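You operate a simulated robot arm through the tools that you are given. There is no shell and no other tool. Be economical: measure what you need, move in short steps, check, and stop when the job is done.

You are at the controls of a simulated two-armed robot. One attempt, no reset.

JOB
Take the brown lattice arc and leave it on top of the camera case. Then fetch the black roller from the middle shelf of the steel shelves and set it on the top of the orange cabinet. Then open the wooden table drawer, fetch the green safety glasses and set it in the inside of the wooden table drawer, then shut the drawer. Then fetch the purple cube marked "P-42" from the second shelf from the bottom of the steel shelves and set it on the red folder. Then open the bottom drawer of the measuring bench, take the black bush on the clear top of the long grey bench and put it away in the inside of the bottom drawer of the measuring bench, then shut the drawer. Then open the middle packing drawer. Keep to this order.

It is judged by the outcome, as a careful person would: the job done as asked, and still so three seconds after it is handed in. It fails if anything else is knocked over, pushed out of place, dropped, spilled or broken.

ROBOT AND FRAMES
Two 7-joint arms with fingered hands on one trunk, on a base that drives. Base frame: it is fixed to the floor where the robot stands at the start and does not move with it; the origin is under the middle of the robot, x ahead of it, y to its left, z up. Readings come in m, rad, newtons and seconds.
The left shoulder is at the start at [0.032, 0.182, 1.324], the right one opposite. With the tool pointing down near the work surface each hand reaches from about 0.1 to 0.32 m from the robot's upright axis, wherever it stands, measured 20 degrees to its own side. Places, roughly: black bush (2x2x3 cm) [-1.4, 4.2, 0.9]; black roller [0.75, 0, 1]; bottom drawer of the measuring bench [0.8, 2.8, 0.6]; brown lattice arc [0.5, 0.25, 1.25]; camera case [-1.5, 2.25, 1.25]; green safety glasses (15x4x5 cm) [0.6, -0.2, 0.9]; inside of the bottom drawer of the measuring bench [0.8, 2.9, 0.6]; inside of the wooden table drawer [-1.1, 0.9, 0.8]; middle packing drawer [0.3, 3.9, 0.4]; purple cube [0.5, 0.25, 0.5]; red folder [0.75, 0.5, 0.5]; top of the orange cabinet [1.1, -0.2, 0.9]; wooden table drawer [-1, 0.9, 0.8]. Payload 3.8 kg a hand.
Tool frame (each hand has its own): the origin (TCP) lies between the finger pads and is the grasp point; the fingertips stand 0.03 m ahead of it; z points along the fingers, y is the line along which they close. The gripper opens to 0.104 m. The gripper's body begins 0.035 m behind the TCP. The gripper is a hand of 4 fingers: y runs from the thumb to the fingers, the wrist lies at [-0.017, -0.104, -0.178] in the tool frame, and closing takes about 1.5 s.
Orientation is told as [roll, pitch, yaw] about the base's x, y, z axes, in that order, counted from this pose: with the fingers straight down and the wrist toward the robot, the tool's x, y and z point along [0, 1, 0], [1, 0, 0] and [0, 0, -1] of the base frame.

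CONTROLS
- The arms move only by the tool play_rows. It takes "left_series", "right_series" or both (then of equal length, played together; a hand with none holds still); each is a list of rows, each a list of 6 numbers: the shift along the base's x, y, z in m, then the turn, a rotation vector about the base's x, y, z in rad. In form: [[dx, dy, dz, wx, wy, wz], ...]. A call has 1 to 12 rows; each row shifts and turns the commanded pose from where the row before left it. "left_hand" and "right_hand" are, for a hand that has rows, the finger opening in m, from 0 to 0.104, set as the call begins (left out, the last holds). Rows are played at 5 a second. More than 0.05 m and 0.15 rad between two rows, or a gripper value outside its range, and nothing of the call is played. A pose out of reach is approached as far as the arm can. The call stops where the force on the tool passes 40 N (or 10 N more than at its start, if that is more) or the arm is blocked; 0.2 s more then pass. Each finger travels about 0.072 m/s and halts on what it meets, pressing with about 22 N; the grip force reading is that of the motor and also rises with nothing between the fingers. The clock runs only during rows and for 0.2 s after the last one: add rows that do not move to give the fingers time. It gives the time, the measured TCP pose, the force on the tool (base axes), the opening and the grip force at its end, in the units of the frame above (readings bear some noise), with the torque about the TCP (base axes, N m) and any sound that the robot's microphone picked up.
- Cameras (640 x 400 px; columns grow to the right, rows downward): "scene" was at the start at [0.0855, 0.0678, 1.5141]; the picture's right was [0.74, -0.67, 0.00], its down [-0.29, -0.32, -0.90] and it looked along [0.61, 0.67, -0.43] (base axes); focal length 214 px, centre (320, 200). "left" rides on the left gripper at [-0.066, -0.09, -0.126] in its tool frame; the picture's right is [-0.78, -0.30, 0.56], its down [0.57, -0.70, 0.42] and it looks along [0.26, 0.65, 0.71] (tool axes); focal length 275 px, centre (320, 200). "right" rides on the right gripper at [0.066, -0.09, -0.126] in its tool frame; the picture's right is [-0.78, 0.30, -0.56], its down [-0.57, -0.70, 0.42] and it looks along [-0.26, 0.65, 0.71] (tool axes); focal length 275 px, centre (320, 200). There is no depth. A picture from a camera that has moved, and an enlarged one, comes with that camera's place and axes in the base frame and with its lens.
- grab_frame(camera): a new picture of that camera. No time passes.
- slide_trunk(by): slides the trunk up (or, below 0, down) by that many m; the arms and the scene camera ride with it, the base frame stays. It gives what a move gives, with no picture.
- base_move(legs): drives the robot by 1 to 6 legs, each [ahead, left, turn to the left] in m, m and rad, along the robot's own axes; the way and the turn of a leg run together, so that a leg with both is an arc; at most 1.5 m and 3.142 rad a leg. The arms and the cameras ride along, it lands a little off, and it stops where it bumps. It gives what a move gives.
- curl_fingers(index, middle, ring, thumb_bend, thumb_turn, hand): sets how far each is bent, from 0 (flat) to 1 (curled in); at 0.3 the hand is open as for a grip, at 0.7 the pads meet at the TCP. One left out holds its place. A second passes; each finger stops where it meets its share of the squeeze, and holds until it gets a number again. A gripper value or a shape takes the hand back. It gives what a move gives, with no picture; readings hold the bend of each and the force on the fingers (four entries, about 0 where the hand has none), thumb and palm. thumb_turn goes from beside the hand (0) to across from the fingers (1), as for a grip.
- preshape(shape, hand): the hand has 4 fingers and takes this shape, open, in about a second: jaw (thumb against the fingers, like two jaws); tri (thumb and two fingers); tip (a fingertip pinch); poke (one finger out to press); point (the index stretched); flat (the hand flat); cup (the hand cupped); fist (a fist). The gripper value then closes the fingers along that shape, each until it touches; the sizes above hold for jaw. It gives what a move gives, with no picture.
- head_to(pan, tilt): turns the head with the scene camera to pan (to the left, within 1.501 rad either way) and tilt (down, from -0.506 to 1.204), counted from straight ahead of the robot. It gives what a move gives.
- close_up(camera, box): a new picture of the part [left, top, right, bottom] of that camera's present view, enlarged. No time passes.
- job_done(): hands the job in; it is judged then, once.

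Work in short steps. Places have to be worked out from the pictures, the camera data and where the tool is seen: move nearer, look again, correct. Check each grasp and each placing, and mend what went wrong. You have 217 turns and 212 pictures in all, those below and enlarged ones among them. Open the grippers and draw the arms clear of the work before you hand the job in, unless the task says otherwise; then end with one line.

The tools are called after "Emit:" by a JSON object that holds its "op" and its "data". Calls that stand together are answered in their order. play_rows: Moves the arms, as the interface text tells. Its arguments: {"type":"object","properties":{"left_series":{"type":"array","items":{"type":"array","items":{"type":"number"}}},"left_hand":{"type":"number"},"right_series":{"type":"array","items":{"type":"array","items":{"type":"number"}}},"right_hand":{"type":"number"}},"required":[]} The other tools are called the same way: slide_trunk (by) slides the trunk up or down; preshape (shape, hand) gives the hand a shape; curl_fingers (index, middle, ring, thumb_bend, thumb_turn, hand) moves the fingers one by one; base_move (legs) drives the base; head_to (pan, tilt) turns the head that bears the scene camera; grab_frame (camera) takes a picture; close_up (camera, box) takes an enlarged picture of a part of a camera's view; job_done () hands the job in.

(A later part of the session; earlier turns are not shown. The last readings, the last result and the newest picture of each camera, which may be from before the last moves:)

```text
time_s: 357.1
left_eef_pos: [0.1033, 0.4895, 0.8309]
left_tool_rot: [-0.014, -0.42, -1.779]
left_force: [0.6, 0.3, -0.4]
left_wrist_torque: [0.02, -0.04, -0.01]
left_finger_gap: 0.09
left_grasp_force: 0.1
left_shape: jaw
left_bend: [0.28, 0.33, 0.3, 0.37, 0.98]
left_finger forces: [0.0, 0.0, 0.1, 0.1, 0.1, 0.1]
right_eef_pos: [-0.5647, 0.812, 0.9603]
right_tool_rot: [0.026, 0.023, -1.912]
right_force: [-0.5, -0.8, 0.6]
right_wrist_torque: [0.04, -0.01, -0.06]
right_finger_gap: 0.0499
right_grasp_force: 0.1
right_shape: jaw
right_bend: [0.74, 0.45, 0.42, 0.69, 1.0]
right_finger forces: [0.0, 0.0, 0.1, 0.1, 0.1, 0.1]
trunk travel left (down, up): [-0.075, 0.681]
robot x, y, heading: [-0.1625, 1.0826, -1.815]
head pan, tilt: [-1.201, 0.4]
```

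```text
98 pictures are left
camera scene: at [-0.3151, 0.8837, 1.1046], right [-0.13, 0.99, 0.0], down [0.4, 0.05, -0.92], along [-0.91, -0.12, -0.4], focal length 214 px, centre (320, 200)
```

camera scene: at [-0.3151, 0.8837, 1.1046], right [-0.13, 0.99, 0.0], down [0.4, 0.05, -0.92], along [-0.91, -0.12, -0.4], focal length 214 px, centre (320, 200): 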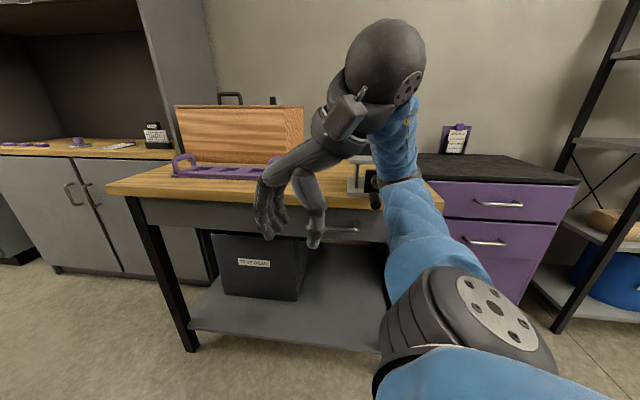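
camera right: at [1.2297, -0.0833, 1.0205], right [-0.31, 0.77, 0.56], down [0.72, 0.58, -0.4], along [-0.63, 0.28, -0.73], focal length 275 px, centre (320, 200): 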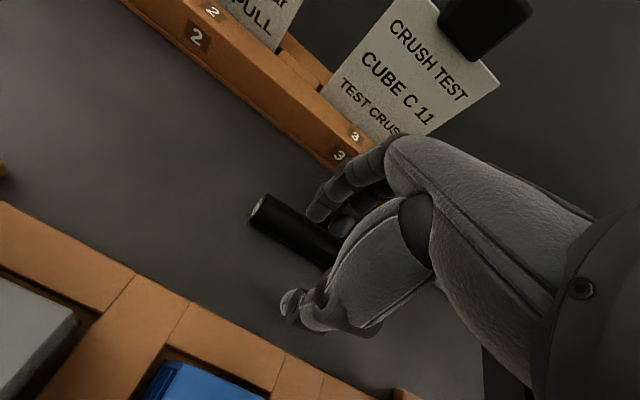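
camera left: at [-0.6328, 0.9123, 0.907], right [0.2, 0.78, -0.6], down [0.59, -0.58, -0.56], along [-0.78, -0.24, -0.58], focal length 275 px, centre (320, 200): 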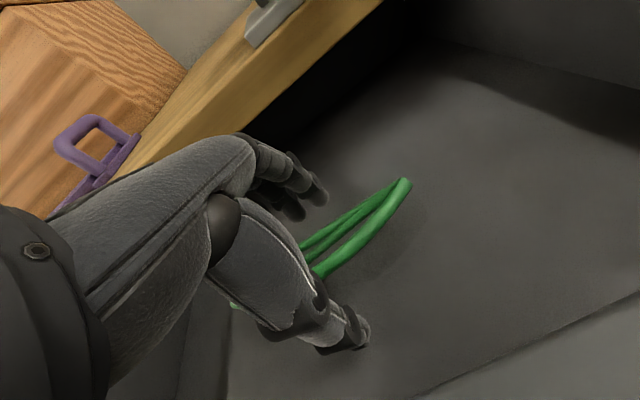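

The left elbow, not the right arm, is against the shelf. I'll move back to the open area (y≈1.7), turn there to face the shelf side, and strafe along it.

Emit:
{"op": "base_move", "data": {"legs": [[0, -0.1, 0], [-0.58, -0.17, 0], [0, 0, 1.815]]}}

```text
time_s: 358.3
left_eef_pos: [0.0649, 0.5128, 0.8269]
left_tool_rot: [-0.046, -0.432, -1.732]
left_force: [0.1, -0.4, 0.4]
left_wrist_torque: [-0.01, -0.03, 0.0]
left_finger_gap: 0.0899
left_grasp_force: 0.0
left_shape: jaw
left_bend: [0.28, 0.32, 0.3, 0.37, 0.98]
left_finger forces: [0.1, 0.0, 0.0, 0.1, 0.1, 0.0]
right_eef_pos: [-0.6084, 0.8115, 0.9784]
right_tool_rot: [-0.006, -0.011, -1.866]
right_force: [0.2, -0.4, -0.8]
right_wrist_torque: [0.01, 0.03, 0.01]
right_finger_gap: 0.0498
right_grasp_force: 0.2
right_shape: jaw
right_bend: [0.74, 0.45, 0.42, 0.69, 1.0]
right_finger forces: [0.0, 0.0, 0.0, 0.0, 0.0, 0.1]
trunk travel left (down, up): [-0.075, 0.681]
robot x, y, heading: [-0.2419, 1.0886, -1.781]
head pan, tilt: [-1.201, 0.4]
stopped in leg 1: the robot was blocked; the commanded pose is now the measured one
```

Emit:
{"op": "head_to", "data": {"pan": 1.3, "tilt": 0.4}}

Emit:
{"op": "grab_frame", "data": {"camera": "scene"}}

Emit:
{"op": "head_to", "data": {"pan": -1.5, "tilt": 0.7}}

Emit:
{"op": "grab_frame", "data": {"camera": "scene"}}

```text
time_s: 360.6
left_eef_pos: [0.066, 0.513, 0.8256]
left_tool_rot: [-0.043, -0.427, -1.725]
left_force: [-0.3, 0.0, -0.4]
left_wrist_torque: [-0.01, 0.0, 0.04]
left_finger_gap: 0.09
left_grasp_force: 0.0
left_shape: jaw
left_bend: [0.28, 0.32, 0.3, 0.37, 0.98]
left_finger forces: [0.0, 0.0, 0.1, 0.0, 0.0, 0.0]
right_eef_pos: [-0.61, 0.8078, 0.9758]
right_tool_rot: [-0.001, 0.0, -1.863]
right_force: [0.1, 0.7, 0.7]
right_wrist_torque: [0.0, 0.03, -0.03]
right_finger_gap: 0.05
right_grasp_force: 0.0
right_shape: jaw
right_bend: [0.74, 0.45, 0.42, 0.69, 1.0]
right_finger forces: [0.0, 0.0, 0.0, 0.0, 0.0, 0.0]
trunk travel left (down, up): [-0.075, 0.681]
robot x, y, heading: [-0.2471, 1.0879, -1.773]
head pan, tilt: [1.3, 0.4]
```

```text
97 pictures are left
camera scene: at [-0.1676, 0.859, 1.1065], right [-0.46, -0.89, 0.01], down [-0.38, 0.18, -0.91], along [0.81, -0.42, -0.42], focal length 214 px, centre (320, 200)
```

scene: 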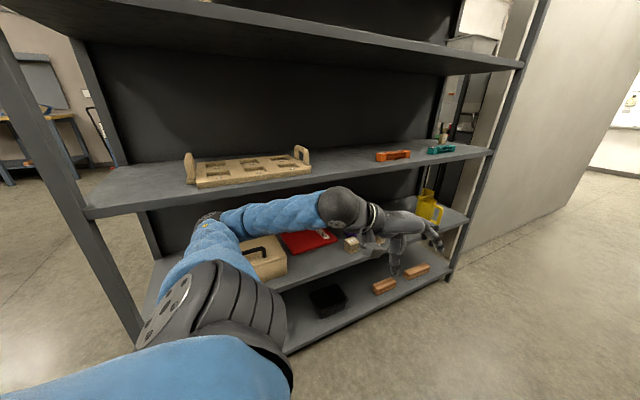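

```text
time_s: 363.1
left_eef_pos: [0.0662, 0.5111, 0.8235]
left_tool_rot: [-0.044, -0.427, -1.727]
left_force: [0.3, -0.3, -0.3]
left_wrist_torque: [-0.01, -0.02, -0.01]
left_finger_gap: 0.0899
left_grasp_force: 0.0
left_shape: jaw
left_bend: [0.28, 0.32, 0.3, 0.37, 0.98]
left_finger forces: [0.0, 0.0, 0.0, 0.0, 0.1, 0.0]
right_eef_pos: [-0.6095, 0.8085, 0.9751]
right_tool_rot: [-0.004, 0.001, -1.866]
right_force: [-0.3, -0.2, 0.2]
right_wrist_torque: [0.0, -0.01, 0.03]
right_finger_gap: 0.05
right_grasp_force: 0.0
right_shape: jaw
right_bend: [0.74, 0.45, 0.42, 0.69, 1.0]
right_finger forces: [0.0, 0.0, 0.1, 0.0, 0.0, 0.1]
trunk travel left (down, up): [-0.075, 0.681]
robot x, y, heading: [-0.2445, 1.0923, -1.776]
head pan, tilt: [-1.499, 0.7]
```

```text
96 pictures are left
camera scene: at [-0.3354, 0.9134, 1.0845], right [0.13, 0.99, 0.0], down [0.61, -0.09, -0.79], along [-0.78, 0.1, -0.62], focal length 214 px, centre (320, 200)
```

scene: 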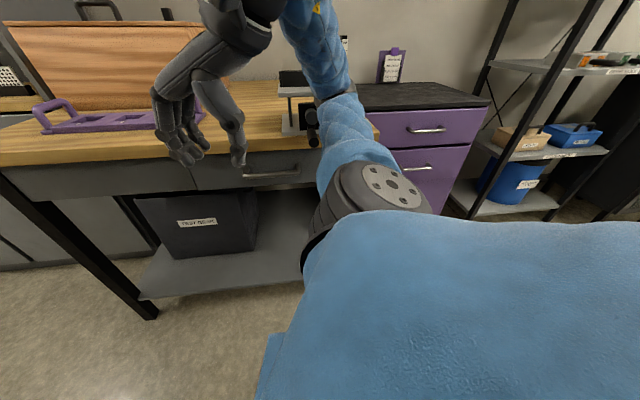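

The left elbow slipped just under/behind the middle shelf's lip. Lower the trunk 6 cm to free it, then move away.

Emit:
{"op": "slide_trunk", "data": {"by": -0.06}}

Emit:
{"op": "base_move", "data": {"legs": [[0, -0.06, 0]]}}

Emit:
{"op": "head_to", "data": {"pan": 1.3, "tilt": 0.4}}

Emit:
{"op": "grab_frame", "data": {"camera": "scene"}}

```text
time_s: 364.1
left_eef_pos: [0.0658, 0.486, 0.7425]
left_tool_rot: [-0.02, -0.339, -1.677]
left_force: [-0.1, 0.6, 1.5]
left_wrist_torque: [-0.04, 0.01, 0.0]
left_finger_gap: 0.0902
left_grasp_force: 0.1
left_shape: jaw
left_bend: [0.28, 0.32, 0.3, 0.37, 0.98]
left_finger forces: [0.0, 0.1, 0.0, 0.0, 0.0, 0.1]
right_eef_pos: [-0.628, 0.808, 0.906]
right_tool_rot: [0.018, -0.004, -1.865]
right_force: [-1.0, 0.5, -0.5]
right_wrist_torque: [-0.04, -0.05, 0.01]
right_finger_gap: 0.0502
right_grasp_force: 0.0
right_shape: jaw
right_bend: [0.74, 0.45, 0.42, 0.69, 1.0]
right_finger forces: [0.0, 0.0, 0.1, 0.1, 0.0, 0.1]
trunk travel left (down, up): [-0.014, 0.742]
robot x, y, heading: [-0.2401, 1.0842, -1.764]
head pan, tilt: [-1.499, 0.7]
stopped: the arm was blocked; the commanded pose is now the measured one
```

```text
time_s: 364.8
left_eef_pos: [0.0597, 0.4838, 0.7473]
left_tool_rot: [0.005, -0.336, -1.686]
left_force: [-0.1, 0.5, 1.7]
left_wrist_torque: [-0.02, 0.0, 0.04]
left_finger_gap: 0.09
left_grasp_force: 0.1
left_shape: jaw
left_bend: [0.28, 0.32, 0.3, 0.37, 0.98]
left_finger forces: [0.0, 0.1, 0.0, 0.1, 0.0, 0.0]
right_eef_pos: [-0.6483, 0.8216, 0.892]
right_tool_rot: [0.084, 0.024, -1.931]
right_force: [-0.7, 0.0, 0.1]
right_wrist_torque: [-0.04, 0.02, 0.03]
right_finger_gap: 0.0503
right_grasp_force: 0.0
right_shape: jaw
right_bend: [0.74, 0.45, 0.42, 0.69, 1.0]
right_finger forces: [0.0, 0.1, 0.0, 0.1, 0.1, 0.0]
trunk travel left (down, up): [-0.014, 0.742]
robot x, y, heading: [-0.2266, 1.0891, -1.773]
head pan, tilt: [-1.499, 0.7]
stopped in leg 1: the robot was blocked; the commanded pose is now the measured one
```

```text
time_s: 367.3
left_eef_pos: [0.0579, 0.4842, 0.742]
left_tool_rot: [0.002, -0.33, -1.69]
left_force: [0.6, 0.6, -0.4]
left_wrist_torque: [-0.01, 0.02, -0.01]
left_finger_gap: 0.0898
left_grasp_force: 0.0
left_shape: jaw
left_bend: [0.28, 0.32, 0.3, 0.37, 0.98]
left_finger forces: [0.0, 0.1, 0.0, 0.0, 0.1, 0.1]
right_eef_pos: [-0.648, 0.8222, 0.8902]
right_tool_rot: [0.081, 0.026, -1.935]
right_force: [-0.7, -0.7, 0.8]
right_wrist_torque: [-0.01, -0.04, -0.04]
right_finger_gap: 0.0502
right_grasp_force: 0.0
right_shape: jaw
right_bend: [0.74, 0.45, 0.42, 0.69, 1.0]
right_finger forces: [0.0, 0.0, 0.1, 0.0, 0.1, 0.1]
trunk travel left (down, up): [-0.014, 0.742]
robot x, y, heading: [-0.2313, 1.093, -1.778]
head pan, tilt: [1.3, 0.4]
```

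```text
95 pictures are left
camera scene: at [-0.1779, 0.8189, 1.0386], right [-0.46, -0.89, 0.0], down [-0.36, 0.18, -0.91], along [0.81, -0.42, -0.41], focal length 214 px, centre (320, 200)
```

scene: 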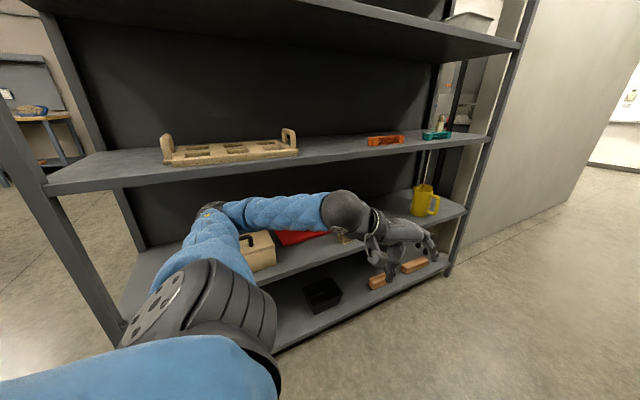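

Both flared elbows just span the aisle (left elbow vs shelf, right elbow vs table). I raise the trunk back, centre, and move straight along +y.

Emit:
{"op": "slide_trunk", "data": {"by": 0.08}}

Emit:
{"op": "base_move", "data": {"legs": [[0, 0.03, 0], [-0.587, -0.12, 0], [0, 0, 1.775]]}}

Emit:
{"op": "head_to", "data": {"pan": -1.0, "tilt": 0.4}}

Emit:
{"op": "grab_frame", "data": {"camera": "scene"}}

```text
time_s: 368.5
left_eef_pos: [0.041, 0.489, 0.8312]
left_tool_rot: [0.023, -0.335, -1.702]
left_force: [0.2, 0.0, 0.9]
left_wrist_torque: [-0.02, 0.0, 0.0]
left_finger_gap: 0.0901
left_grasp_force: 0.1
left_shape: jaw
left_bend: [0.28, 0.32, 0.3, 0.37, 0.98]
left_finger forces: [0.0, 0.0, 0.0, 0.0, 0.1, 0.0]
right_eef_pos: [-0.6639, 0.8271, 0.9642]
right_tool_rot: [0.097, 0.026, -1.93]
right_force: [1.7, 0.1, 0.2]
right_wrist_torque: [0.03, -0.01, 0.0]
right_finger_gap: 0.05
right_grasp_force: 0.0
right_shape: jaw
right_bend: [0.74, 0.45, 0.42, 0.69, 1.0]
right_finger forces: [0.1, 0.0, 0.0, 0.0, 0.0, 0.0]
trunk travel left (down, up): [-0.094, 0.662]
robot x, y, heading: [-0.2345, 1.0917, -1.781]
head pan, tilt: [1.3, 0.4]
```

```text
time_s: 376.6
left_eef_pos: [0.347, 2.0719, 0.8311]
left_tool_rot: [0.022, -0.332, 0.06]
left_force: [0.4, -0.6, 0.6]
left_wrist_torque: [-0.01, -0.02, -0.01]
left_finger_gap: 0.09
left_grasp_force: 0.1
left_shape: jaw
left_bend: [0.28, 0.32, 0.3, 0.37, 0.98]
left_finger forces: [0.0, 0.1, 0.0, 0.0, 0.0, 0.1]
right_eef_pos: [0.149, 1.3144, 0.966]
right_tool_rot: [0.096, 0.026, -0.166]
right_force: [-0.7, -0.6, -0.5]
right_wrist_torque: [0.01, -0.03, -0.02]
right_finger_gap: 0.05
right_grasp_force: 0.1
right_shape: jaw
right_bend: [0.74, 0.45, 0.42, 0.69, 1.0]
right_finger forces: [0.1, 0.0, 0.1, 0.0, 0.0, 0.0]
trunk travel left (down, up): [-0.094, 0.662]
robot x, y, heading: [-0.193, 1.6857, -0.016]
head pan, tilt: [1.3, 0.4]
```

```text
time_s: 378.7
left_eef_pos: [0.3476, 2.0724, 0.8308]
left_tool_rot: [0.023, -0.333, 0.062]
left_force: [0.7, 0.0, 0.3]
left_wrist_torque: [0.02, 0.0, 0.01]
left_finger_gap: 0.0899
left_grasp_force: 0.0
left_shape: jaw
left_bend: [0.28, 0.32, 0.3, 0.37, 0.98]
left_finger forces: [0.0, 0.0, 0.0, 0.0, 0.0, 0.1]
right_eef_pos: [0.1492, 1.3143, 0.9643]
right_tool_rot: [0.096, 0.026, -0.167]
right_force: [0.2, -0.2, 0.4]
right_wrist_torque: [0.0, -0.02, 0.02]
right_finger_gap: 0.05
right_grasp_force: 0.0
right_shape: jaw
right_bend: [0.74, 0.45, 0.42, 0.69, 1.0]
right_finger forces: [0.0, 0.0, 0.1, 0.0, 0.0, 0.0]
trunk travel left (down, up): [-0.094, 0.662]
robot x, y, heading: [-0.1941, 1.6853, -0.018]
head pan, tilt: [-1.0, 0.4]
```

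```text
94 pictures are left
camera scene: at [0.0326, 1.6051, 1.127], right [-0.85, -0.53, 0.0], down [-0.2, 0.33, -0.92], along [0.48, -0.78, -0.39], focal length 214 px, centre (320, 200)
```

scene: 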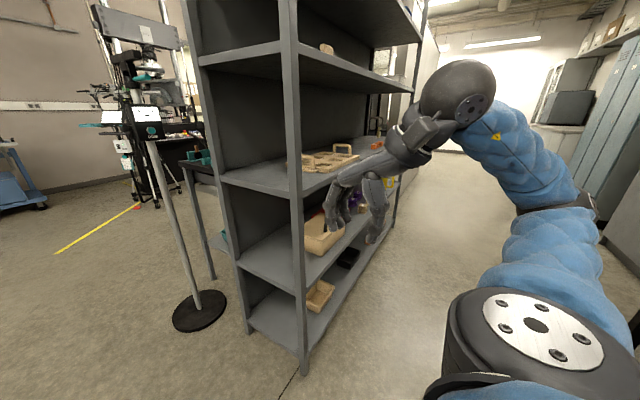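

Free now. Back off from shelf line and strafe along it to the cubes.

Emit:
{"op": "base_move", "data": {"legs": [[-0.13, 0, 0.016], [0, -1.45, 0]]}}

Emit:
{"op": "head_to", "data": {"pan": 0.15, "tilt": 0.65}}

Emit:
{"op": "grab_frame", "data": {"camera": "scene"}}

```text
time_s: 386.8
left_eef_pos: [0.2084, 0.6196, 0.83]
left_tool_rot: [0.023, -0.331, 0.076]
left_force: [-1.1, 0.0, 0.0]
left_wrist_torque: [-0.01, 0.03, -0.03]
left_finger_gap: 0.0902
left_grasp_force: 0.0
left_shape: jaw
left_bend: [0.28, 0.32, 0.3, 0.37, 0.98]
left_finger forces: [0.0, 0.0, 0.0, 0.0, 0.0, 0.0]
right_eef_pos: [0.0223, -0.1401, 0.9647]
right_tool_rot: [0.095, 0.026, -0.152]
right_force: [0.7, -0.5, 0.7]
right_wrist_torque: [-0.01, -0.01, -0.05]
right_finger_gap: 0.0498
right_grasp_force: 0.0
right_shape: jaw
right_bend: [0.74, 0.45, 0.42, 0.69, 1.0]
right_finger forces: [0.1, 0.0, 0.0, 0.2, 0.0, 0.0]
trunk travel left (down, up): [-0.094, 0.662]
robot x, y, heading: [-0.3279, 0.2278, -0.001]
head pan, tilt: [-1.0, 0.4]
```

```text
time_s: 388.2
left_eef_pos: [0.2092, 0.6204, 0.8305]
left_tool_rot: [0.023, -0.333, 0.075]
left_force: [0.3, 0.6, 0.4]
left_wrist_torque: [0.01, 0.0, 0.03]
left_finger_gap: 0.0899
left_grasp_force: 0.1
left_shape: jaw
left_bend: [0.28, 0.32, 0.3, 0.37, 0.98]
left_finger forces: [0.1, 0.1, 0.0, 0.0, 0.0, 0.1]
right_eef_pos: [0.0228, -0.1408, 0.9646]
right_tool_rot: [0.096, 0.026, -0.151]
right_force: [0.3, 0.3, 0.1]
right_wrist_torque: [0.0, 0.01, 0.0]
right_finger_gap: 0.0501
right_grasp_force: 0.2
right_shape: jaw
right_bend: [0.74, 0.45, 0.42, 0.69, 1.0]
right_finger forces: [0.1, 0.0, 0.1, 0.0, 0.0, 0.1]
trunk travel left (down, up): [-0.094, 0.662]
robot x, y, heading: [-0.325, 0.2289, -0.004]
head pan, tilt: [0.15, 0.649]
```

```text
93 pictures are left
camera scene: at [-0.0624, 0.2396, 1.1045], right [0.15, -0.99, 0.0], down [-0.6, -0.09, -0.8], along [0.79, 0.12, -0.6], focal length 214 px, centre (320, 200)
```

scene: 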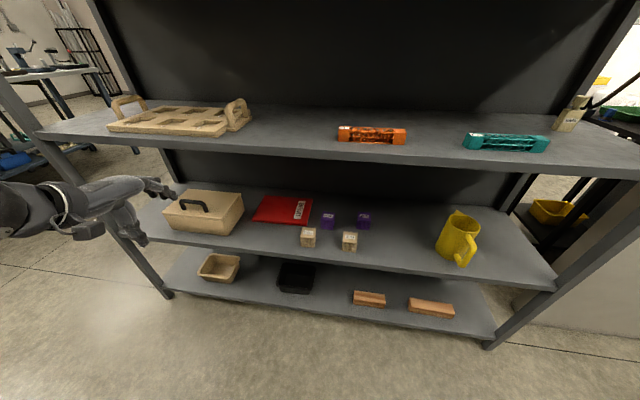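

Emit:
{"op": "close_up", "data": {"camera": "scene", "box": [240, 180, 400, 280]}}

```text
4.00 times, centred on (320, 230) of scene
camera zoom: at [-0.0624, 0.2396, 1.1045], right [0.15, -0.99, 0.0], down [-0.6, -0.09, -0.8], along [0.79, 0.12, -0.6], focal length 858 px, centre (320, 80)
```

zoom: 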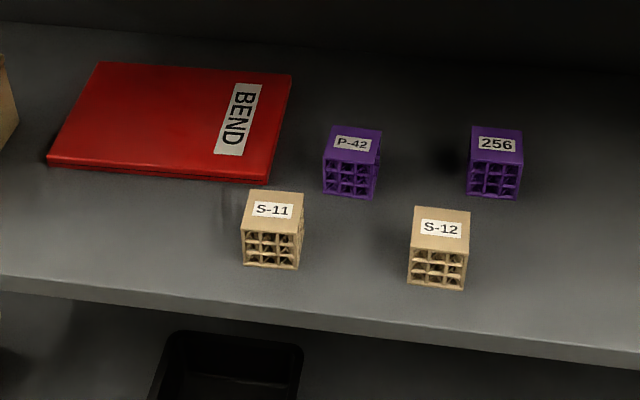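

P-42 confirmed (left purple): centre ≈(0.597, 0.31), top ≈0.517, shelf ≈0.467. Lower the trunk and bring the left hand to entry height, in front of the shelf.

Emit:
{"op": "slide_trunk", "data": {"by": -0.09}}

Emit:
{"op": "play_rows", "data": {"left_series": [[0, -0.035, -0.02, 0, 0, -0.02], [0, -0.035, -0.02, 0, 0, -0.02], [0, -0.035, -0.02, 0, 0, -0.02], [0, -0.035, -0.02, 0, 0, 0], [0, -0.035, -0.02, 0, 0, 0], [0, -0.035, -0.02, 0, 0, 0], [0, -0.03, -0.02, 0, 0, 0]]}}

Emit:
{"op": "grab_frame", "data": {"camera": "scene"}}

```text
time_s: 389.5
left_eef_pos: [0.2214, 0.6207, 0.7207]
left_tool_rot: [0.028, -0.278, 0.075]
left_force: [-0.8, -0.9, 0.2]
left_wrist_torque: [0.03, 0.0, 0.0]
left_finger_gap: 0.09
left_grasp_force: 0.1
left_shape: jaw
left_bend: [0.28, 0.32, 0.3, 0.37, 0.98]
left_finger forces: [0.0, 0.1, 0.1, 0.0, 0.0, 0.0]
right_eef_pos: [0.0215, -0.1419, 0.8748]
right_tool_rot: [0.096, 0.025, -0.151]
right_force: [-0.2, -0.2, 0.2]
right_wrist_torque: [-0.03, -0.05, -0.04]
right_finger_gap: 0.0499
right_grasp_force: 0.1
right_shape: jaw
right_bend: [0.74, 0.45, 0.42, 0.69, 1.0]
right_finger forces: [0.0, 0.1, 0.0, 0.0, 0.1, 0.1]
trunk travel left (down, up): [-0.004, 0.752]
robot x, y, heading: [-0.3239, 0.2288, 0.0]
head pan, tilt: [0.15, 0.649]
```

```text
time_s: 391.1
left_eef_pos: [0.2576, 0.3934, 0.5758]
left_tool_rot: [0.029, -0.279, 0.015]
left_force: [0.4, 0.8, -1.7]
left_wrist_torque: [-0.01, -0.02, 0.01]
left_finger_gap: 0.09
left_grasp_force: 0.1
left_shape: jaw
left_bend: [0.28, 0.32, 0.3, 0.37, 0.98]
left_finger forces: [0.0, 0.0, 0.0, 0.0, 0.0, 0.0]
left hand out of reach, approached as far as the arm can: row 1, 2, 3, 4
right_eef_pos: [0.0222, -0.1403, 0.875]
right_tool_rot: [0.096, 0.025, -0.151]
right_force: [-0.8, 0.1, -0.1]
right_wrist_torque: [-0.01, 0.02, 0.0]
right_finger_gap: 0.0502
right_grasp_force: 0.0
right_shape: jaw
right_bend: [0.74, 0.45, 0.42, 0.69, 1.0]
right_finger forces: [0.0, 0.1, 0.0, 0.1, 0.0, 0.0]
trunk travel left (down, up): [-0.004, 0.752]
robot x, y, heading: [-0.3261, 0.2267, -0.001]
head pan, tilt: [0.15, 0.649]
```

```text
91 pictures are left
camera scene: at [-0.005, 0.2395, 1.0077], right [0.15, -0.99, 0.0], down [-0.6, -0.09, -0.8], along [0.79, 0.12, -0.6], focal length 214 px, centre (320, 200)
```

scene: 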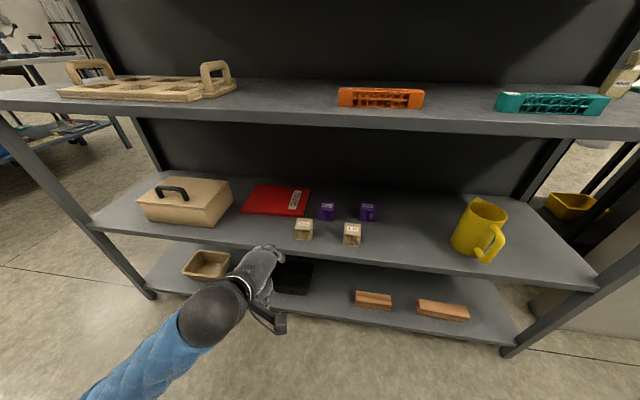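

Good. Raise slightly, shift to y≈0.31, and drive forward so the hand enters the bay.

Emit:
{"op": "play_rows", "data": {"left_series": [[0, -0.03, 0.02, 0, 0, 0], [0, -0.03, 0.02, 0, 0, 0], [0, -0.02, 0.01, 0, 0, 0]]}}

Emit:
{"op": "base_move", "data": {"legs": [[0.18, 0, 0]]}}

Emit:
{"op": "grab_frame", "data": {"camera": "scene"}}

Emit:
{"op": "grab_frame", "data": {"camera": "left"}}

```text
time_s: 391.9
left_eef_pos: [0.2557, 0.315, 0.6273]
left_tool_rot: [0.027, -0.276, 0.013]
left_force: [-0.4, -0.2, 0.4]
left_wrist_torque: [-0.03, 0.01, -0.01]
left_finger_gap: 0.0899
left_grasp_force: 0.0
left_shape: jaw
left_bend: [0.28, 0.32, 0.3, 0.37, 0.98]
left_finger forces: [0.0, 0.0, 0.0, 0.0, 0.0, 0.0]
right_eef_pos: [0.0233, -0.1409, 0.8751]
right_tool_rot: [0.096, 0.027, -0.153]
right_force: [0.1, 0.7, -0.4]
right_wrist_torque: [0.0, -0.01, -0.04]
right_finger_gap: 0.0499
right_grasp_force: 0.1
right_shape: jaw
right_bend: [0.74, 0.45, 0.42, 0.69, 1.0]
right_finger forces: [0.1, 0.1, 0.0, 0.0, 0.0, 0.0]
trunk travel left (down, up): [-0.004, 0.752]
robot x, y, heading: [-0.3258, 0.2257, -0.002]
head pan, tilt: [0.15, 0.649]
```

```text
time_s: 393.3
left_eef_pos: [0.4277, 0.3157, 0.6252]
left_tool_rot: [0.026, -0.275, 0.014]
left_force: [-0.1, 0.6, -0.3]
left_wrist_torque: [0.01, -0.04, 0.0]
left_finger_gap: 0.0897
left_grasp_force: 0.0
left_shape: jaw
left_bend: [0.28, 0.32, 0.3, 0.37, 0.98]
left_finger forces: [0.0, 0.0, 0.0, 0.0, 0.0, 0.0]
right_eef_pos: [0.1943, -0.1407, 0.8752]
right_tool_rot: [0.097, 0.027, -0.153]
right_force: [0.4, -0.1, -0.5]
right_wrist_torque: [0.03, 0.02, -0.02]
right_finger_gap: 0.0501
right_grasp_force: 0.1
right_shape: jaw
right_bend: [0.74, 0.45, 0.42, 0.69, 1.0]
right_finger forces: [0.0, 0.0, 0.0, 0.1, 0.0, 0.0]
trunk travel left (down, up): [-0.004, 0.752]
robot x, y, heading: [-0.1535, 0.227, 0.001]
head pan, tilt: [0.15, 0.649]
```

```text
90 pictures are left
camera scene: at [0.1673, 0.2389, 1.0077], right [0.15, -0.99, 0.0], down [-0.6, -0.09, -0.8], along [0.79, 0.12, -0.6], focal length 214 px, centre (320, 200)
```

scene: 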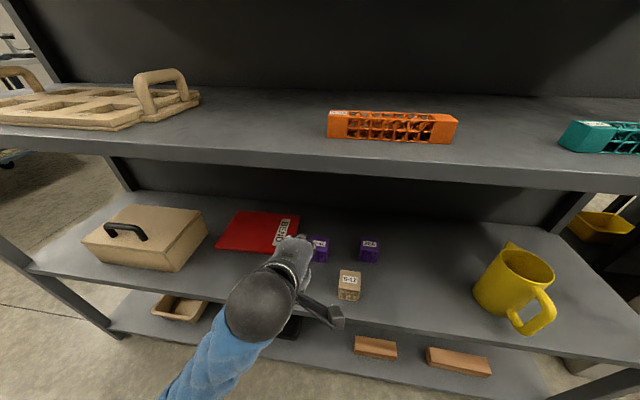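

```text
89 pictures are left
camera left: at [0.3081, 0.2443, 0.7199], right [-0.12, -0.76, -0.64], down [-0.57, 0.58, -0.58], along [0.81, 0.3, -0.5], focal length 275 px, centre (320, 200)
```

left: 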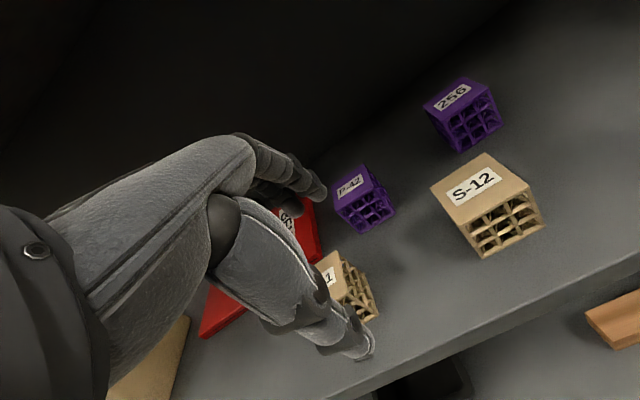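

P-42 by left camera: (0.611, 0.311). Extend over it.

Emit:
{"op": "play_rows", "data": {"left_series": [[0.045, -0.001, 0, 0, 0, 0], [0.045, -0.001, 0, 0, 0, 0], [0.045, -0.001, 0, 0, 0, 0], [0.04, -0.001, 0, -0.02, 0, 0]]}}

Emit:
{"op": "grab_frame", "data": {"camera": "scene"}}

Emit:
{"op": "grab_frame", "data": {"camera": "left"}}

```text
time_s: 394.3
left_eef_pos: [0.6036, 0.3109, 0.6274]
left_tool_rot: [0.008, -0.273, 0.018]
left_force: [0.3, -0.5, 0.6]
left_wrist_torque: [-0.04, 0.01, -0.02]
left_finger_gap: 0.09
left_grasp_force: 0.1
left_shape: jaw
left_bend: [0.28, 0.32, 0.3, 0.37, 0.98]
left_finger forces: [0.0, 0.0, 0.0, 0.1, 0.0, 0.0]
right_eef_pos: [0.1951, -0.1403, 0.875]
right_tool_rot: [0.096, 0.026, -0.153]
right_force: [0.0, 0.5, 1.6]
right_wrist_torque: [0.0, 0.01, -0.05]
right_finger_gap: 0.0499
right_grasp_force: 0.1
right_shape: jaw
right_bend: [0.74, 0.45, 0.42, 0.69, 1.0]
right_finger forces: [0.0, 0.0, 0.1, 0.0, 0.0, 0.0]
trunk travel left (down, up): [-0.004, 0.752]
robot x, y, heading: [-0.1556, 0.227, -0.004]
head pan, tilt: [0.15, 0.649]
```

```text
88 pictures are left
camera scene: at [0.1673, 0.239, 1.0077], right [0.15, -0.99, 0.0], down [-0.6, -0.09, -0.8], along [0.79, 0.12, -0.6], focal length 214 px, centre (320, 200)
```

scene: 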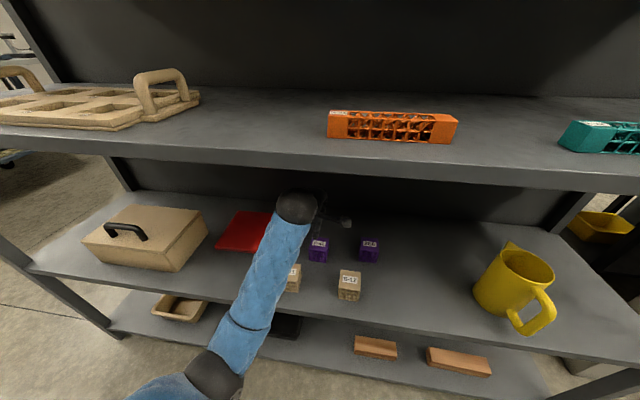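

```text
87 pictures are left
camera left: at [0.4832, 0.2419, 0.7229], right [-0.12, -0.77, -0.62], down [-0.57, 0.56, -0.6], along [0.81, 0.29, -0.51], focal length 275 px, centre (320, 200)
```

left: 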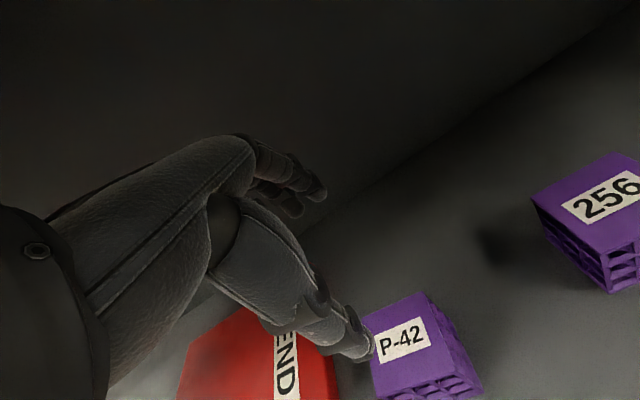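

The near view puts the cube at x≈0.583. Adjust back 2 cm and descend partway.

Emit:
{"op": "play_rows", "data": {"left_series": [[-0.02, -0.003, -0.01, 0, 0, 0], [0, 0, -0.025, 0, 0, 0], [0, 0, -0.02, 0, 0, 0]]}}

Emit:
{"op": "grab_frame", "data": {"camera": "left"}}

```text
time_s: 395.1
left_eef_pos: [0.5828, 0.3077, 0.5708]
left_tool_rot: [0.006, -0.275, 0.021]
left_force: [-0.1, 0.7, 0.3]
left_wrist_torque: [-0.03, 0.0, -0.02]
left_finger_gap: 0.0901
left_grasp_force: 0.1
left_shape: jaw
left_bend: [0.28, 0.32, 0.3, 0.36, 0.98]
left_finger forces: [0.0, 0.0, 0.1, 0.0, 0.2, 0.0]
right_eef_pos: [0.1957, -0.1411, 0.8763]
right_tool_rot: [0.096, 0.025, -0.15]
right_force: [0.5, -0.3, 0.3]
right_wrist_torque: [-0.04, -0.02, 0.0]
right_finger_gap: 0.0502
right_grasp_force: 0.0
right_shape: jaw
right_bend: [0.74, 0.45, 0.42, 0.69, 1.0]
right_finger forces: [0.0, 0.1, 0.0, 0.0, 0.1, 0.0]
trunk travel left (down, up): [-0.004, 0.752]
robot x, y, heading: [-0.1511, 0.2266, -0.003]
head pan, tilt: [0.15, 0.649]
```

```text
86 pictures are left
camera left: at [0.4634, 0.2394, 0.6672], right [-0.12, -0.77, -0.62], down [-0.57, 0.56, -0.6], along [0.81, 0.29, -0.51], focal length 275 px, centre (320, 200)
```

left: 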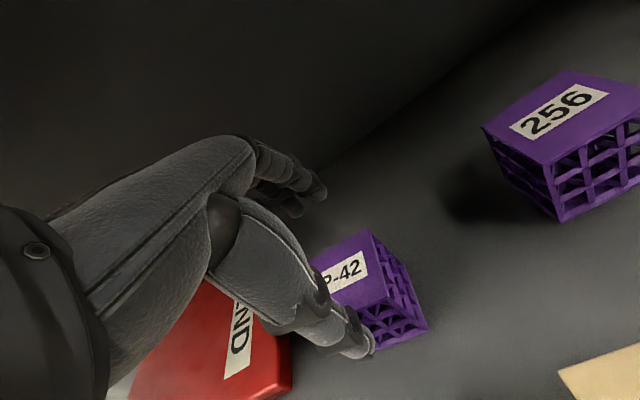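

Cube centre now reads ≈(0.593, 0.315). Fine-tune and descend to grasp height.

Emit:
{"op": "play_rows", "data": {"left_series": [[0.006, 0.004, -0.02, 0, 0, 0], [0, 0, -0.02, 0, 0, 0], [0, 0, -0.01, 0, 0, 0]]}}

Emit:
{"op": "grab_frame", "data": {"camera": "left"}}

```text
time_s: 395.9
left_eef_pos: [0.5942, 0.3087, 0.5443]
left_tool_rot: [-0.006, -0.315, 0.021]
left_force: [-0.8, 1.1, 17.2]
left_wrist_torque: [0.02, 1.05, -0.1]
left_finger_gap: 0.0904
left_grasp_force: 0.0
left_shape: jaw
left_bend: [0.28, 0.33, 0.3, 0.33, 0.99]
left_finger forces: [0.0, 0.1, 0.0, 0.0, 17.4, 0.0]
right_eef_pos: [0.1939, -0.1421, 0.8756]
right_tool_rot: [0.097, 0.026, -0.152]
right_force: [0.1, -1.0, -0.3]
right_wrist_torque: [-0.01, -0.02, 0.03]
right_finger_gap: 0.0502
right_grasp_force: 0.2
right_shape: jaw
right_bend: [0.74, 0.45, 0.42, 0.69, 1.0]
right_finger forces: [0.1, 0.0, 0.0, 0.0, 0.1, 0.0]
trunk travel left (down, up): [-0.004, 0.752]
robot x, y, heading: [-0.1526, 0.2253, -0.003]
head pan, tilt: [0.15, 0.649]
stopped in row 3 (left hand): the force on the tool passed its limit at 46 N (the readings are from after the stop); the commanded pose is now the measured one
```

```text
85 pictures are left
camera left: at [0.4704, 0.2413, 0.6363], right [-0.09, -0.78, -0.62], down [-0.55, 0.56, -0.62], along [0.83, 0.28, -0.48], focal length 275 px, centre (320, 200)
```

left: 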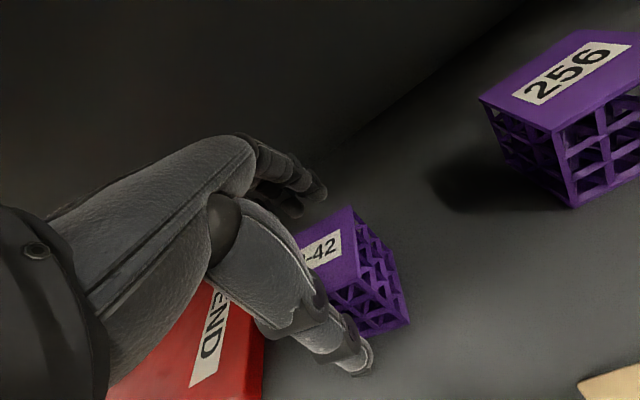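

Thumb touched the shelf: so the shelf is at ≈0.50 (cube top ≈0.548, centre ≈(0.574, 0.304)). Raise slightly, recentre, and close.

Emit:
{"op": "play_rows", "data": {"left_series": [[0, 0, 0.008, 0, 0.03, 0], [-0.012, -0.003, 0, 0, 0, 0], [0, 0, 0, 0, 0, 0]]}}

Emit:
{"op": "play_rows", "data": {"left_series": [[0, 0, 0, 0, 0, 0], [0, 0, 0, 0, 0, 0], [0, 0, 0, 0, 0, 0], [0, 0, 0, 0, 0, 0], [0, 0, 0, 0, 0, 0], [0, 0, 0, 0, 0, 0]], "left_hand": 0.0}}

Emit:
{"op": "grab_frame", "data": {"camera": "left"}}

```text
time_s: 396.6
left_eef_pos: [0.5812, 0.3058, 0.5454]
left_tool_rot: [-0.001, -0.272, 0.02]
left_force: [0.2, 0.5, 0.0]
left_wrist_torque: [0.03, 0.04, -0.01]
left_finger_gap: 0.09
left_grasp_force: 0.1
left_shape: jaw
left_bend: [0.28, 0.33, 0.3, 0.36, 0.98]
left_finger forces: [0.0, 0.0, 0.0, 0.0, 0.0, 0.1]
right_eef_pos: [0.1943, -0.1414, 0.8759]
right_tool_rot: [0.094, 0.026, -0.153]
right_force: [-0.3, 0.2, 0.2]
right_wrist_torque: [0.01, -0.02, -0.01]
right_finger_gap: 0.0502
right_grasp_force: 0.0
right_shape: jaw
right_bend: [0.74, 0.45, 0.42, 0.69, 1.0]
right_finger forces: [0.0, 0.0, 0.0, 0.1, 0.1, 0.0]
trunk travel left (down, up): [-0.004, 0.752]
robot x, y, heading: [-0.1519, 0.2286, -0.009]
head pan, tilt: [0.15, 0.649]
```

```text
time_s: 398.1
left_eef_pos: [0.5821, 0.3059, 0.548]
left_tool_rot: [-0.002, -0.273, 0.019]
left_force: [0.9, -0.4, -1.1]
left_wrist_torque: [0.01, 0.02, 0.0]
left_finger_gap: 0.0472
left_grasp_force: 22.0
left_shape: jaw
left_bend: [0.74, 0.45, 0.5, 0.7, 1.0]
left_finger forces: [11.5, 6.3, 0.1, 0.0, 17.9, 0.0]
right_eef_pos: [0.196, -0.141, 0.875]
right_tool_rot: [0.096, 0.027, -0.153]
right_force: [-0.1, -0.2, -0.2]
right_wrist_torque: [0.03, -0.03, 0.03]
right_finger_gap: 0.0501
right_grasp_force: 0.1
right_shape: jaw
right_bend: [0.74, 0.45, 0.42, 0.69, 1.0]
right_finger forces: [0.0, 0.1, 0.1, 0.1, 0.1, 0.1]
trunk travel left (down, up): [-0.004, 0.752]
robot x, y, heading: [-0.1527, 0.2282, -0.004]
head pan, tilt: [0.15, 0.649]
```

```text
84 pictures are left
camera left: at [0.4616, 0.2385, 0.643], right [-0.12, -0.78, -0.61], down [-0.57, 0.56, -0.6], along [0.81, 0.28, -0.51], focal length 275 px, centre (320, 200)
```

left: 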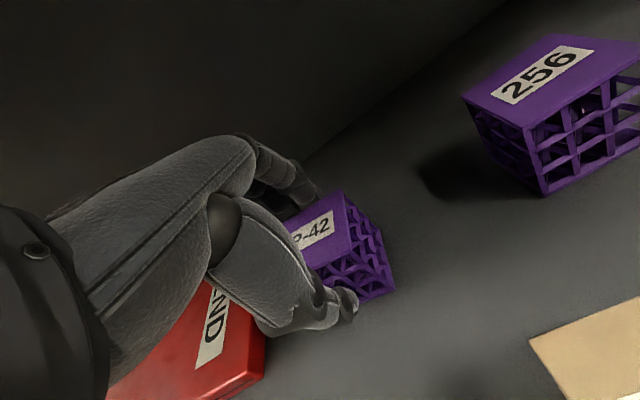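

Cube gripped (4.7 cm). Lift it, and look.

Emit:
{"op": "play_rows", "data": {"left_series": [[0, 0, 0.02, 0, 0, 0], [0, 0, 0.025, 0, 0, 0], [0, 0, 0.025, 0, 0, 0], [0.01, 0, 0.01, 0, 0, 0]]}}

Emit:
{"op": "base_move", "data": {"legs": [[0, 0.17, 0.004]]}}

Emit:
{"op": "grab_frame", "data": {"camera": "scene"}}

Emit:
{"op": "grab_frame", "data": {"camera": "left"}}

```text
time_s: 399.1
left_eef_pos: [0.5927, 0.3062, 0.628]
left_tool_rot: [-0.003, -0.272, 0.021]
left_force: [-0.1, 0.7, -0.9]
left_wrist_torque: [-0.02, 0.0, 0.02]
left_finger_gap: 0.047
left_grasp_force: 21.8
left_shape: jaw
left_bend: [0.74, 0.45, 0.5, 0.7, 1.0]
left_finger forces: [11.5, 6.3, 0.0, 0.0, 17.9, 0.1]
right_eef_pos: [0.1942, -0.1414, 0.875]
right_tool_rot: [0.096, 0.027, -0.152]
right_force: [-0.2, 0.3, 0.1]
right_wrist_torque: [0.0, 0.02, -0.03]
right_finger_gap: 0.0501
right_grasp_force: 0.1
right_shape: jaw
right_bend: [0.74, 0.45, 0.42, 0.69, 1.0]
right_finger forces: [0.0, 0.1, 0.0, 0.0, 0.1, 0.0]
trunk travel left (down, up): [-0.004, 0.752]
robot x, y, heading: [-0.1513, 0.2282, -0.006]
head pan, tilt: [0.15, 0.649]
```

```text
time_s: 400.5
left_eef_pos: [0.5913, 0.4812, 0.6274]
left_tool_rot: [-0.002, -0.272, 0.027]
left_force: [0.4, -0.5, 0.7]
left_wrist_torque: [0.03, 0.0, -0.03]
left_finger_gap: 0.047
left_grasp_force: 22.2
left_shape: jaw
left_bend: [0.74, 0.45, 0.5, 0.7, 1.0]
left_finger forces: [11.5, 6.3, 0.0, 0.0, 17.9, 0.1]
right_eef_pos: [0.1965, 0.0328, 0.8755]
right_tool_rot: [0.097, 0.025, -0.147]
right_force: [0.2, -0.9, 0.7]
right_wrist_torque: [0.01, 0.01, -0.01]
right_finger_gap: 0.0499
right_grasp_force: 0.0
right_shape: jaw
right_bend: [0.74, 0.45, 0.42, 0.69, 1.0]
right_finger forces: [0.0, 0.0, 0.0, 0.0, 0.0, 0.0]
trunk travel left (down, up): [-0.004, 0.752]
robot x, y, heading: [-0.1557, 0.3996, -0.004]
head pan, tilt: [0.15, 0.649]
```

```text
83 pictures are left
camera scene: at [0.1673, 0.4128, 1.0077], right [0.15, -0.99, 0.0], down [-0.6, -0.09, -0.8], along [0.79, 0.12, -0.6], focal length 214 px, centre (320, 200)
```

scene: 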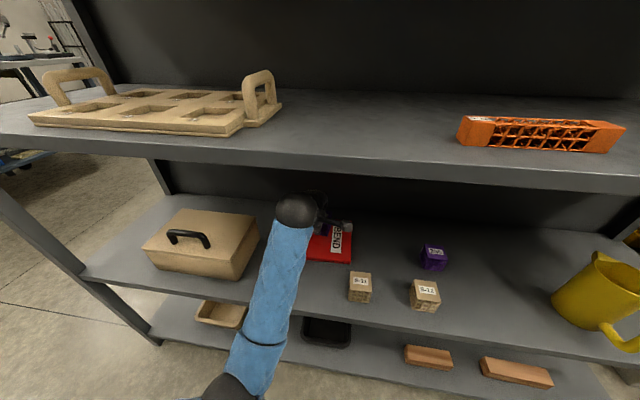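

```text
82 pictures are left
camera left: at [0.4724, 0.4142, 0.7233], right [-0.12, -0.78, -0.61], down [-0.57, 0.56, -0.6], along [0.81, 0.28, -0.51], focal length 275 px, centre (320, 200)
```

left: 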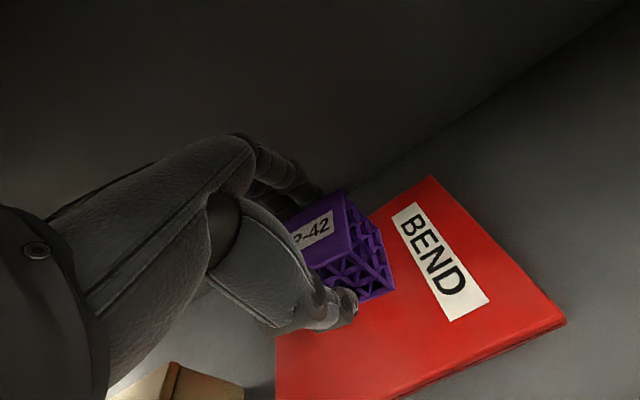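

The cube hovers over the folder (x 0.544–0.711, right edge y≈0.39). Move 2 cm deeper and lower to just above it.

Emit:
{"op": "play_rows", "data": {"left_series": [[0.02, 0.005, -0.01, 0, 0, 0], [0, 0, -0.02, 0, 0, 0], [0, 0, -0.02, 0, 0, 0], [0, 0, -0.005, 0, 0, 0], [0, 0, -0.004, 0, 0, 0]]}}

Emit:
{"op": "grab_frame", "data": {"camera": "left"}}

```text
time_s: 401.7
left_eef_pos: [0.6117, 0.4867, 0.5671]
left_tool_rot: [-0.002, -0.275, 0.026]
left_force: [1.6, 1.1, -0.8]
left_wrist_torque: [-0.01, 0.0, 0.01]
left_finger_gap: 0.0473
left_grasp_force: 22.2
left_shape: jaw
left_bend: [0.74, 0.45, 0.5, 0.7, 1.0]
left_finger forces: [11.4, 6.4, 0.0, 0.1, 17.9, 0.0]
right_eef_pos: [0.1961, 0.0321, 0.8745]
right_tool_rot: [0.096, 0.027, -0.146]
right_force: [-0.3, 0.1, 0.3]
right_wrist_torque: [0.01, -0.02, -0.03]
right_finger_gap: 0.0501
right_grasp_force: 0.0
right_shape: jaw
right_bend: [0.74, 0.45, 0.42, 0.69, 1.0]
right_finger forces: [0.0, 0.0, 0.0, 0.0, 0.0, 0.1]
trunk travel left (down, up): [-0.004, 0.752]
robot x, y, heading: [-0.1561, 0.4005, -0.003]
head pan, tilt: [0.15, 0.649]
```

```text
81 pictures are left
camera left: at [0.4927, 0.4193, 0.6637], right [-0.12, -0.78, -0.61], down [-0.57, 0.56, -0.6], along [0.81, 0.28, -0.51], focal length 275 px, centre (320, 200)
```

left: 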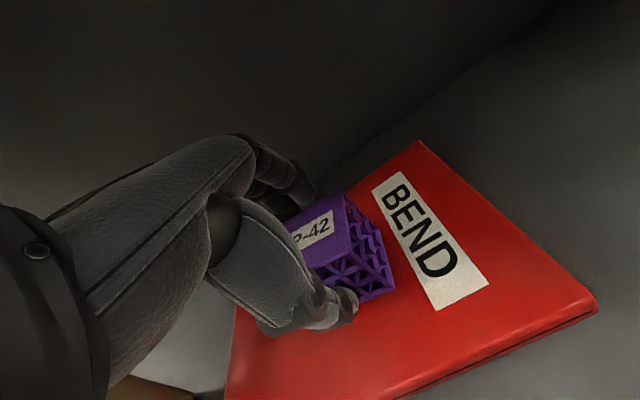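

Close above the folder; lower in tiny steps to contact.

Emit:
{"op": "play_rows", "data": {"left_series": [[0, 0, -0.004, 0, 0, 0], [0, 0, -0.003, 0, 0, 0], [0, 0, -0.003, 0, 0, 0]]}}

```text
time_s: 402.5
left_eef_pos: [0.6112, 0.4868, 0.5618]
left_tool_rot: [-0.004, -0.279, 0.026]
left_force: [-0.8, -0.7, 9.9]
left_wrist_torque: [-0.04, 0.2, 0.02]
left_finger_gap: 0.0474
left_grasp_force: 22.0
left_shape: jaw
left_bend: [0.74, 0.45, 0.5, 0.71, 1.0]
left_finger forces: [13.8, 7.9, 0.0, 0.1, 22.0, 0.0]
right_eef_pos: [0.1964, 0.0332, 0.8752]
right_tool_rot: [0.096, 0.024, -0.145]
right_force: [0.2, 0.4, 0.3]
right_wrist_torque: [0.04, 0.01, 0.0]
right_finger_gap: 0.0501
right_grasp_force: 0.1
right_shape: jaw
right_bend: [0.74, 0.45, 0.42, 0.69, 1.0]
right_finger forces: [0.0, 0.1, 0.0, 0.0, 0.0, 0.0]
trunk travel left (down, up): [-0.004, 0.752]
robot x, y, heading: [-0.1527, 0.3988, 0.004]
head pan, tilt: [0.15, 0.649]
```

Contact. Open while lifting a few millimetres.

Emit:
{"op": "play_rows", "data": {"left_series": [[0, 0, 0.002, 0, 0, 0], [0, 0, 0.003, 0, 0, 0], [0, 0, 0.004, 0, 0, 0], [0, 0, 0.004, 0, 0, 0], [0, 0, 0.004, 0, 0, 0]], "left_hand": 0.09}}

Emit:
{"op": "grab_frame", "data": {"camera": "left"}}

```text
time_s: 403.7
left_eef_pos: [0.6111, 0.4875, 0.5762]
left_tool_rot: [0.0, -0.272, 0.024]
left_force: [-0.1, -0.8, -0.5]
left_wrist_torque: [-0.01, 0.0, -0.03]
left_finger_gap: 0.09
left_grasp_force: 0.1
left_shape: jaw
left_bend: [0.28, 0.33, 0.3, 0.37, 0.98]
left_finger forces: [0.0, 0.1, 0.0, 0.0, 0.1, 0.0]
right_eef_pos: [0.196, 0.0331, 0.8752]
right_tool_rot: [0.096, 0.027, -0.145]
right_force: [-0.1, -0.3, 0.5]
right_wrist_torque: [-0.01, -0.02, 0.01]
right_finger_gap: 0.05
right_grasp_force: 0.1
right_shape: jaw
right_bend: [0.74, 0.45, 0.42, 0.69, 1.0]
right_finger forces: [0.0, 0.1, 0.1, 0.0, 0.0, 0.0]
trunk travel left (down, up): [-0.004, 0.752]
robot x, y, heading: [-0.1554, 0.3972, 0.012]
head pan, tilt: [0.15, 0.649]
```

```text
80 pictures are left
camera left: at [0.4922, 0.4188, 0.6715], right [-0.12, -0.78, -0.61], down [-0.58, 0.56, -0.6], along [0.81, 0.28, -0.51], focal length 275 px, centre (320, 200)
```

left: 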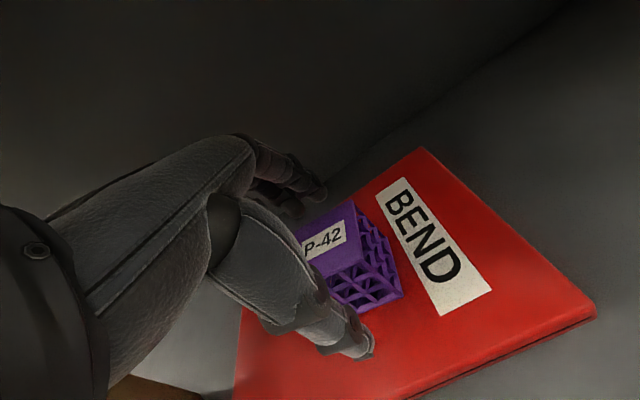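

Cube rests on the folder. Lift and withdraw, then drive back.

Emit:
{"op": "play_rows", "data": {"left_series": [[0, 0, 0.02, 0, 0, 0], [0, 0, 0.02, 0, 0, 0], [0, 0, 0.018, 0, 0, 0], [-0.04, 0, 0, 0, 0, 0], [-0.04, 0, 0, 0, 0, 0], [-0.04, 0, 0, 0, 0, 0], [-0.04, 0, 0, 0, 0, 0]]}}

Emit:
{"op": "base_move", "data": {"legs": [[-0.22, 0, 0]]}}

Emit:
{"op": "grab_frame", "data": {"camera": "scene"}}

```text
time_s: 405.4
left_eef_pos: [0.4886, 0.5013, 0.7133]
left_tool_rot: [0.019, -0.47, 0.038]
left_force: [-1.0, -0.2, 0.2]
left_wrist_torque: [-0.01, -0.02, 0.0]
left_finger_gap: 0.0898
left_grasp_force: 0.0
left_shape: jaw
left_bend: [0.28, 0.33, 0.3, 0.37, 0.98]
left_finger forces: [0.1, 0.0, 0.1, 0.1, 0.1, 0.0]
right_eef_pos: [0.1969, 0.0329, 0.8758]
right_tool_rot: [0.096, 0.027, -0.148]
right_force: [1.1, 0.2, -0.2]
right_wrist_torque: [-0.03, 0.05, 0.0]
right_finger_gap: 0.05
right_grasp_force: 0.0
right_shape: jaw
right_bend: [0.74, 0.45, 0.42, 0.69, 1.0]
right_finger forces: [0.0, 0.1, 0.0, 0.1, 0.0, 0.1]
trunk travel left (down, up): [-0.004, 0.752]
robot x, y, heading: [-0.1512, 0.399, 0.001]
head pan, tilt: [0.15, 0.649]
stopped in row 7 (left hand): the arm was blocked; the commanded pose is now the measured one
```

```text
time_s: 407.1
left_eef_pos: [0.2674, 0.5001, 0.7125]
left_tool_rot: [0.019, -0.471, 0.034]
left_force: [0.3, 0.4, -0.6]
left_wrist_torque: [0.01, -0.01, 0.02]
left_finger_gap: 0.09
left_grasp_force: 0.1
left_shape: jaw
left_bend: [0.28, 0.33, 0.3, 0.37, 0.98]
left_finger forces: [0.1, 0.0, 0.1, 0.0, 0.0, 0.1]
right_eef_pos: [-0.0251, 0.0322, 0.8754]
right_tool_rot: [0.098, 0.024, -0.15]
right_force: [0.7, 0.4, 0.0]
right_wrist_torque: [0.03, 0.01, -0.01]
right_finger_gap: 0.0501
right_grasp_force: 0.0
right_shape: jaw
right_bend: [0.74, 0.45, 0.42, 0.69, 1.0]
right_finger forces: [0.0, 0.0, 0.0, 0.0, 0.0, 0.0]
trunk travel left (down, up): [-0.004, 0.752]
robot x, y, heading: [-0.3733, 0.3983, -0.002]
head pan, tilt: [0.15, 0.649]
```

```text
79 pictures are left
camera scene: at [-0.0537, 0.412, 1.0077], right [0.15, -0.99, 0.0], down [-0.6, -0.09, -0.8], along [0.79, 0.12, -0.6], focal length 214 px, centre (320, 200)
```

scene: 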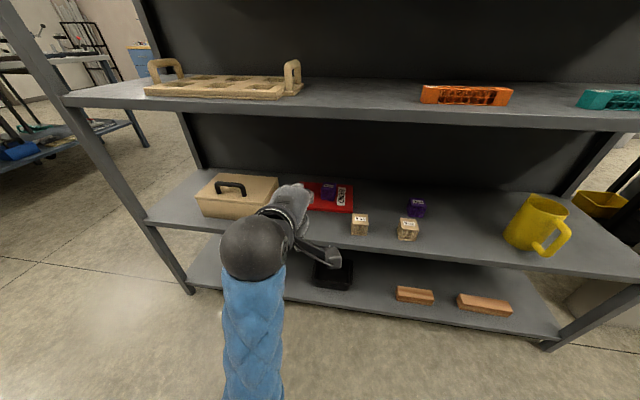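

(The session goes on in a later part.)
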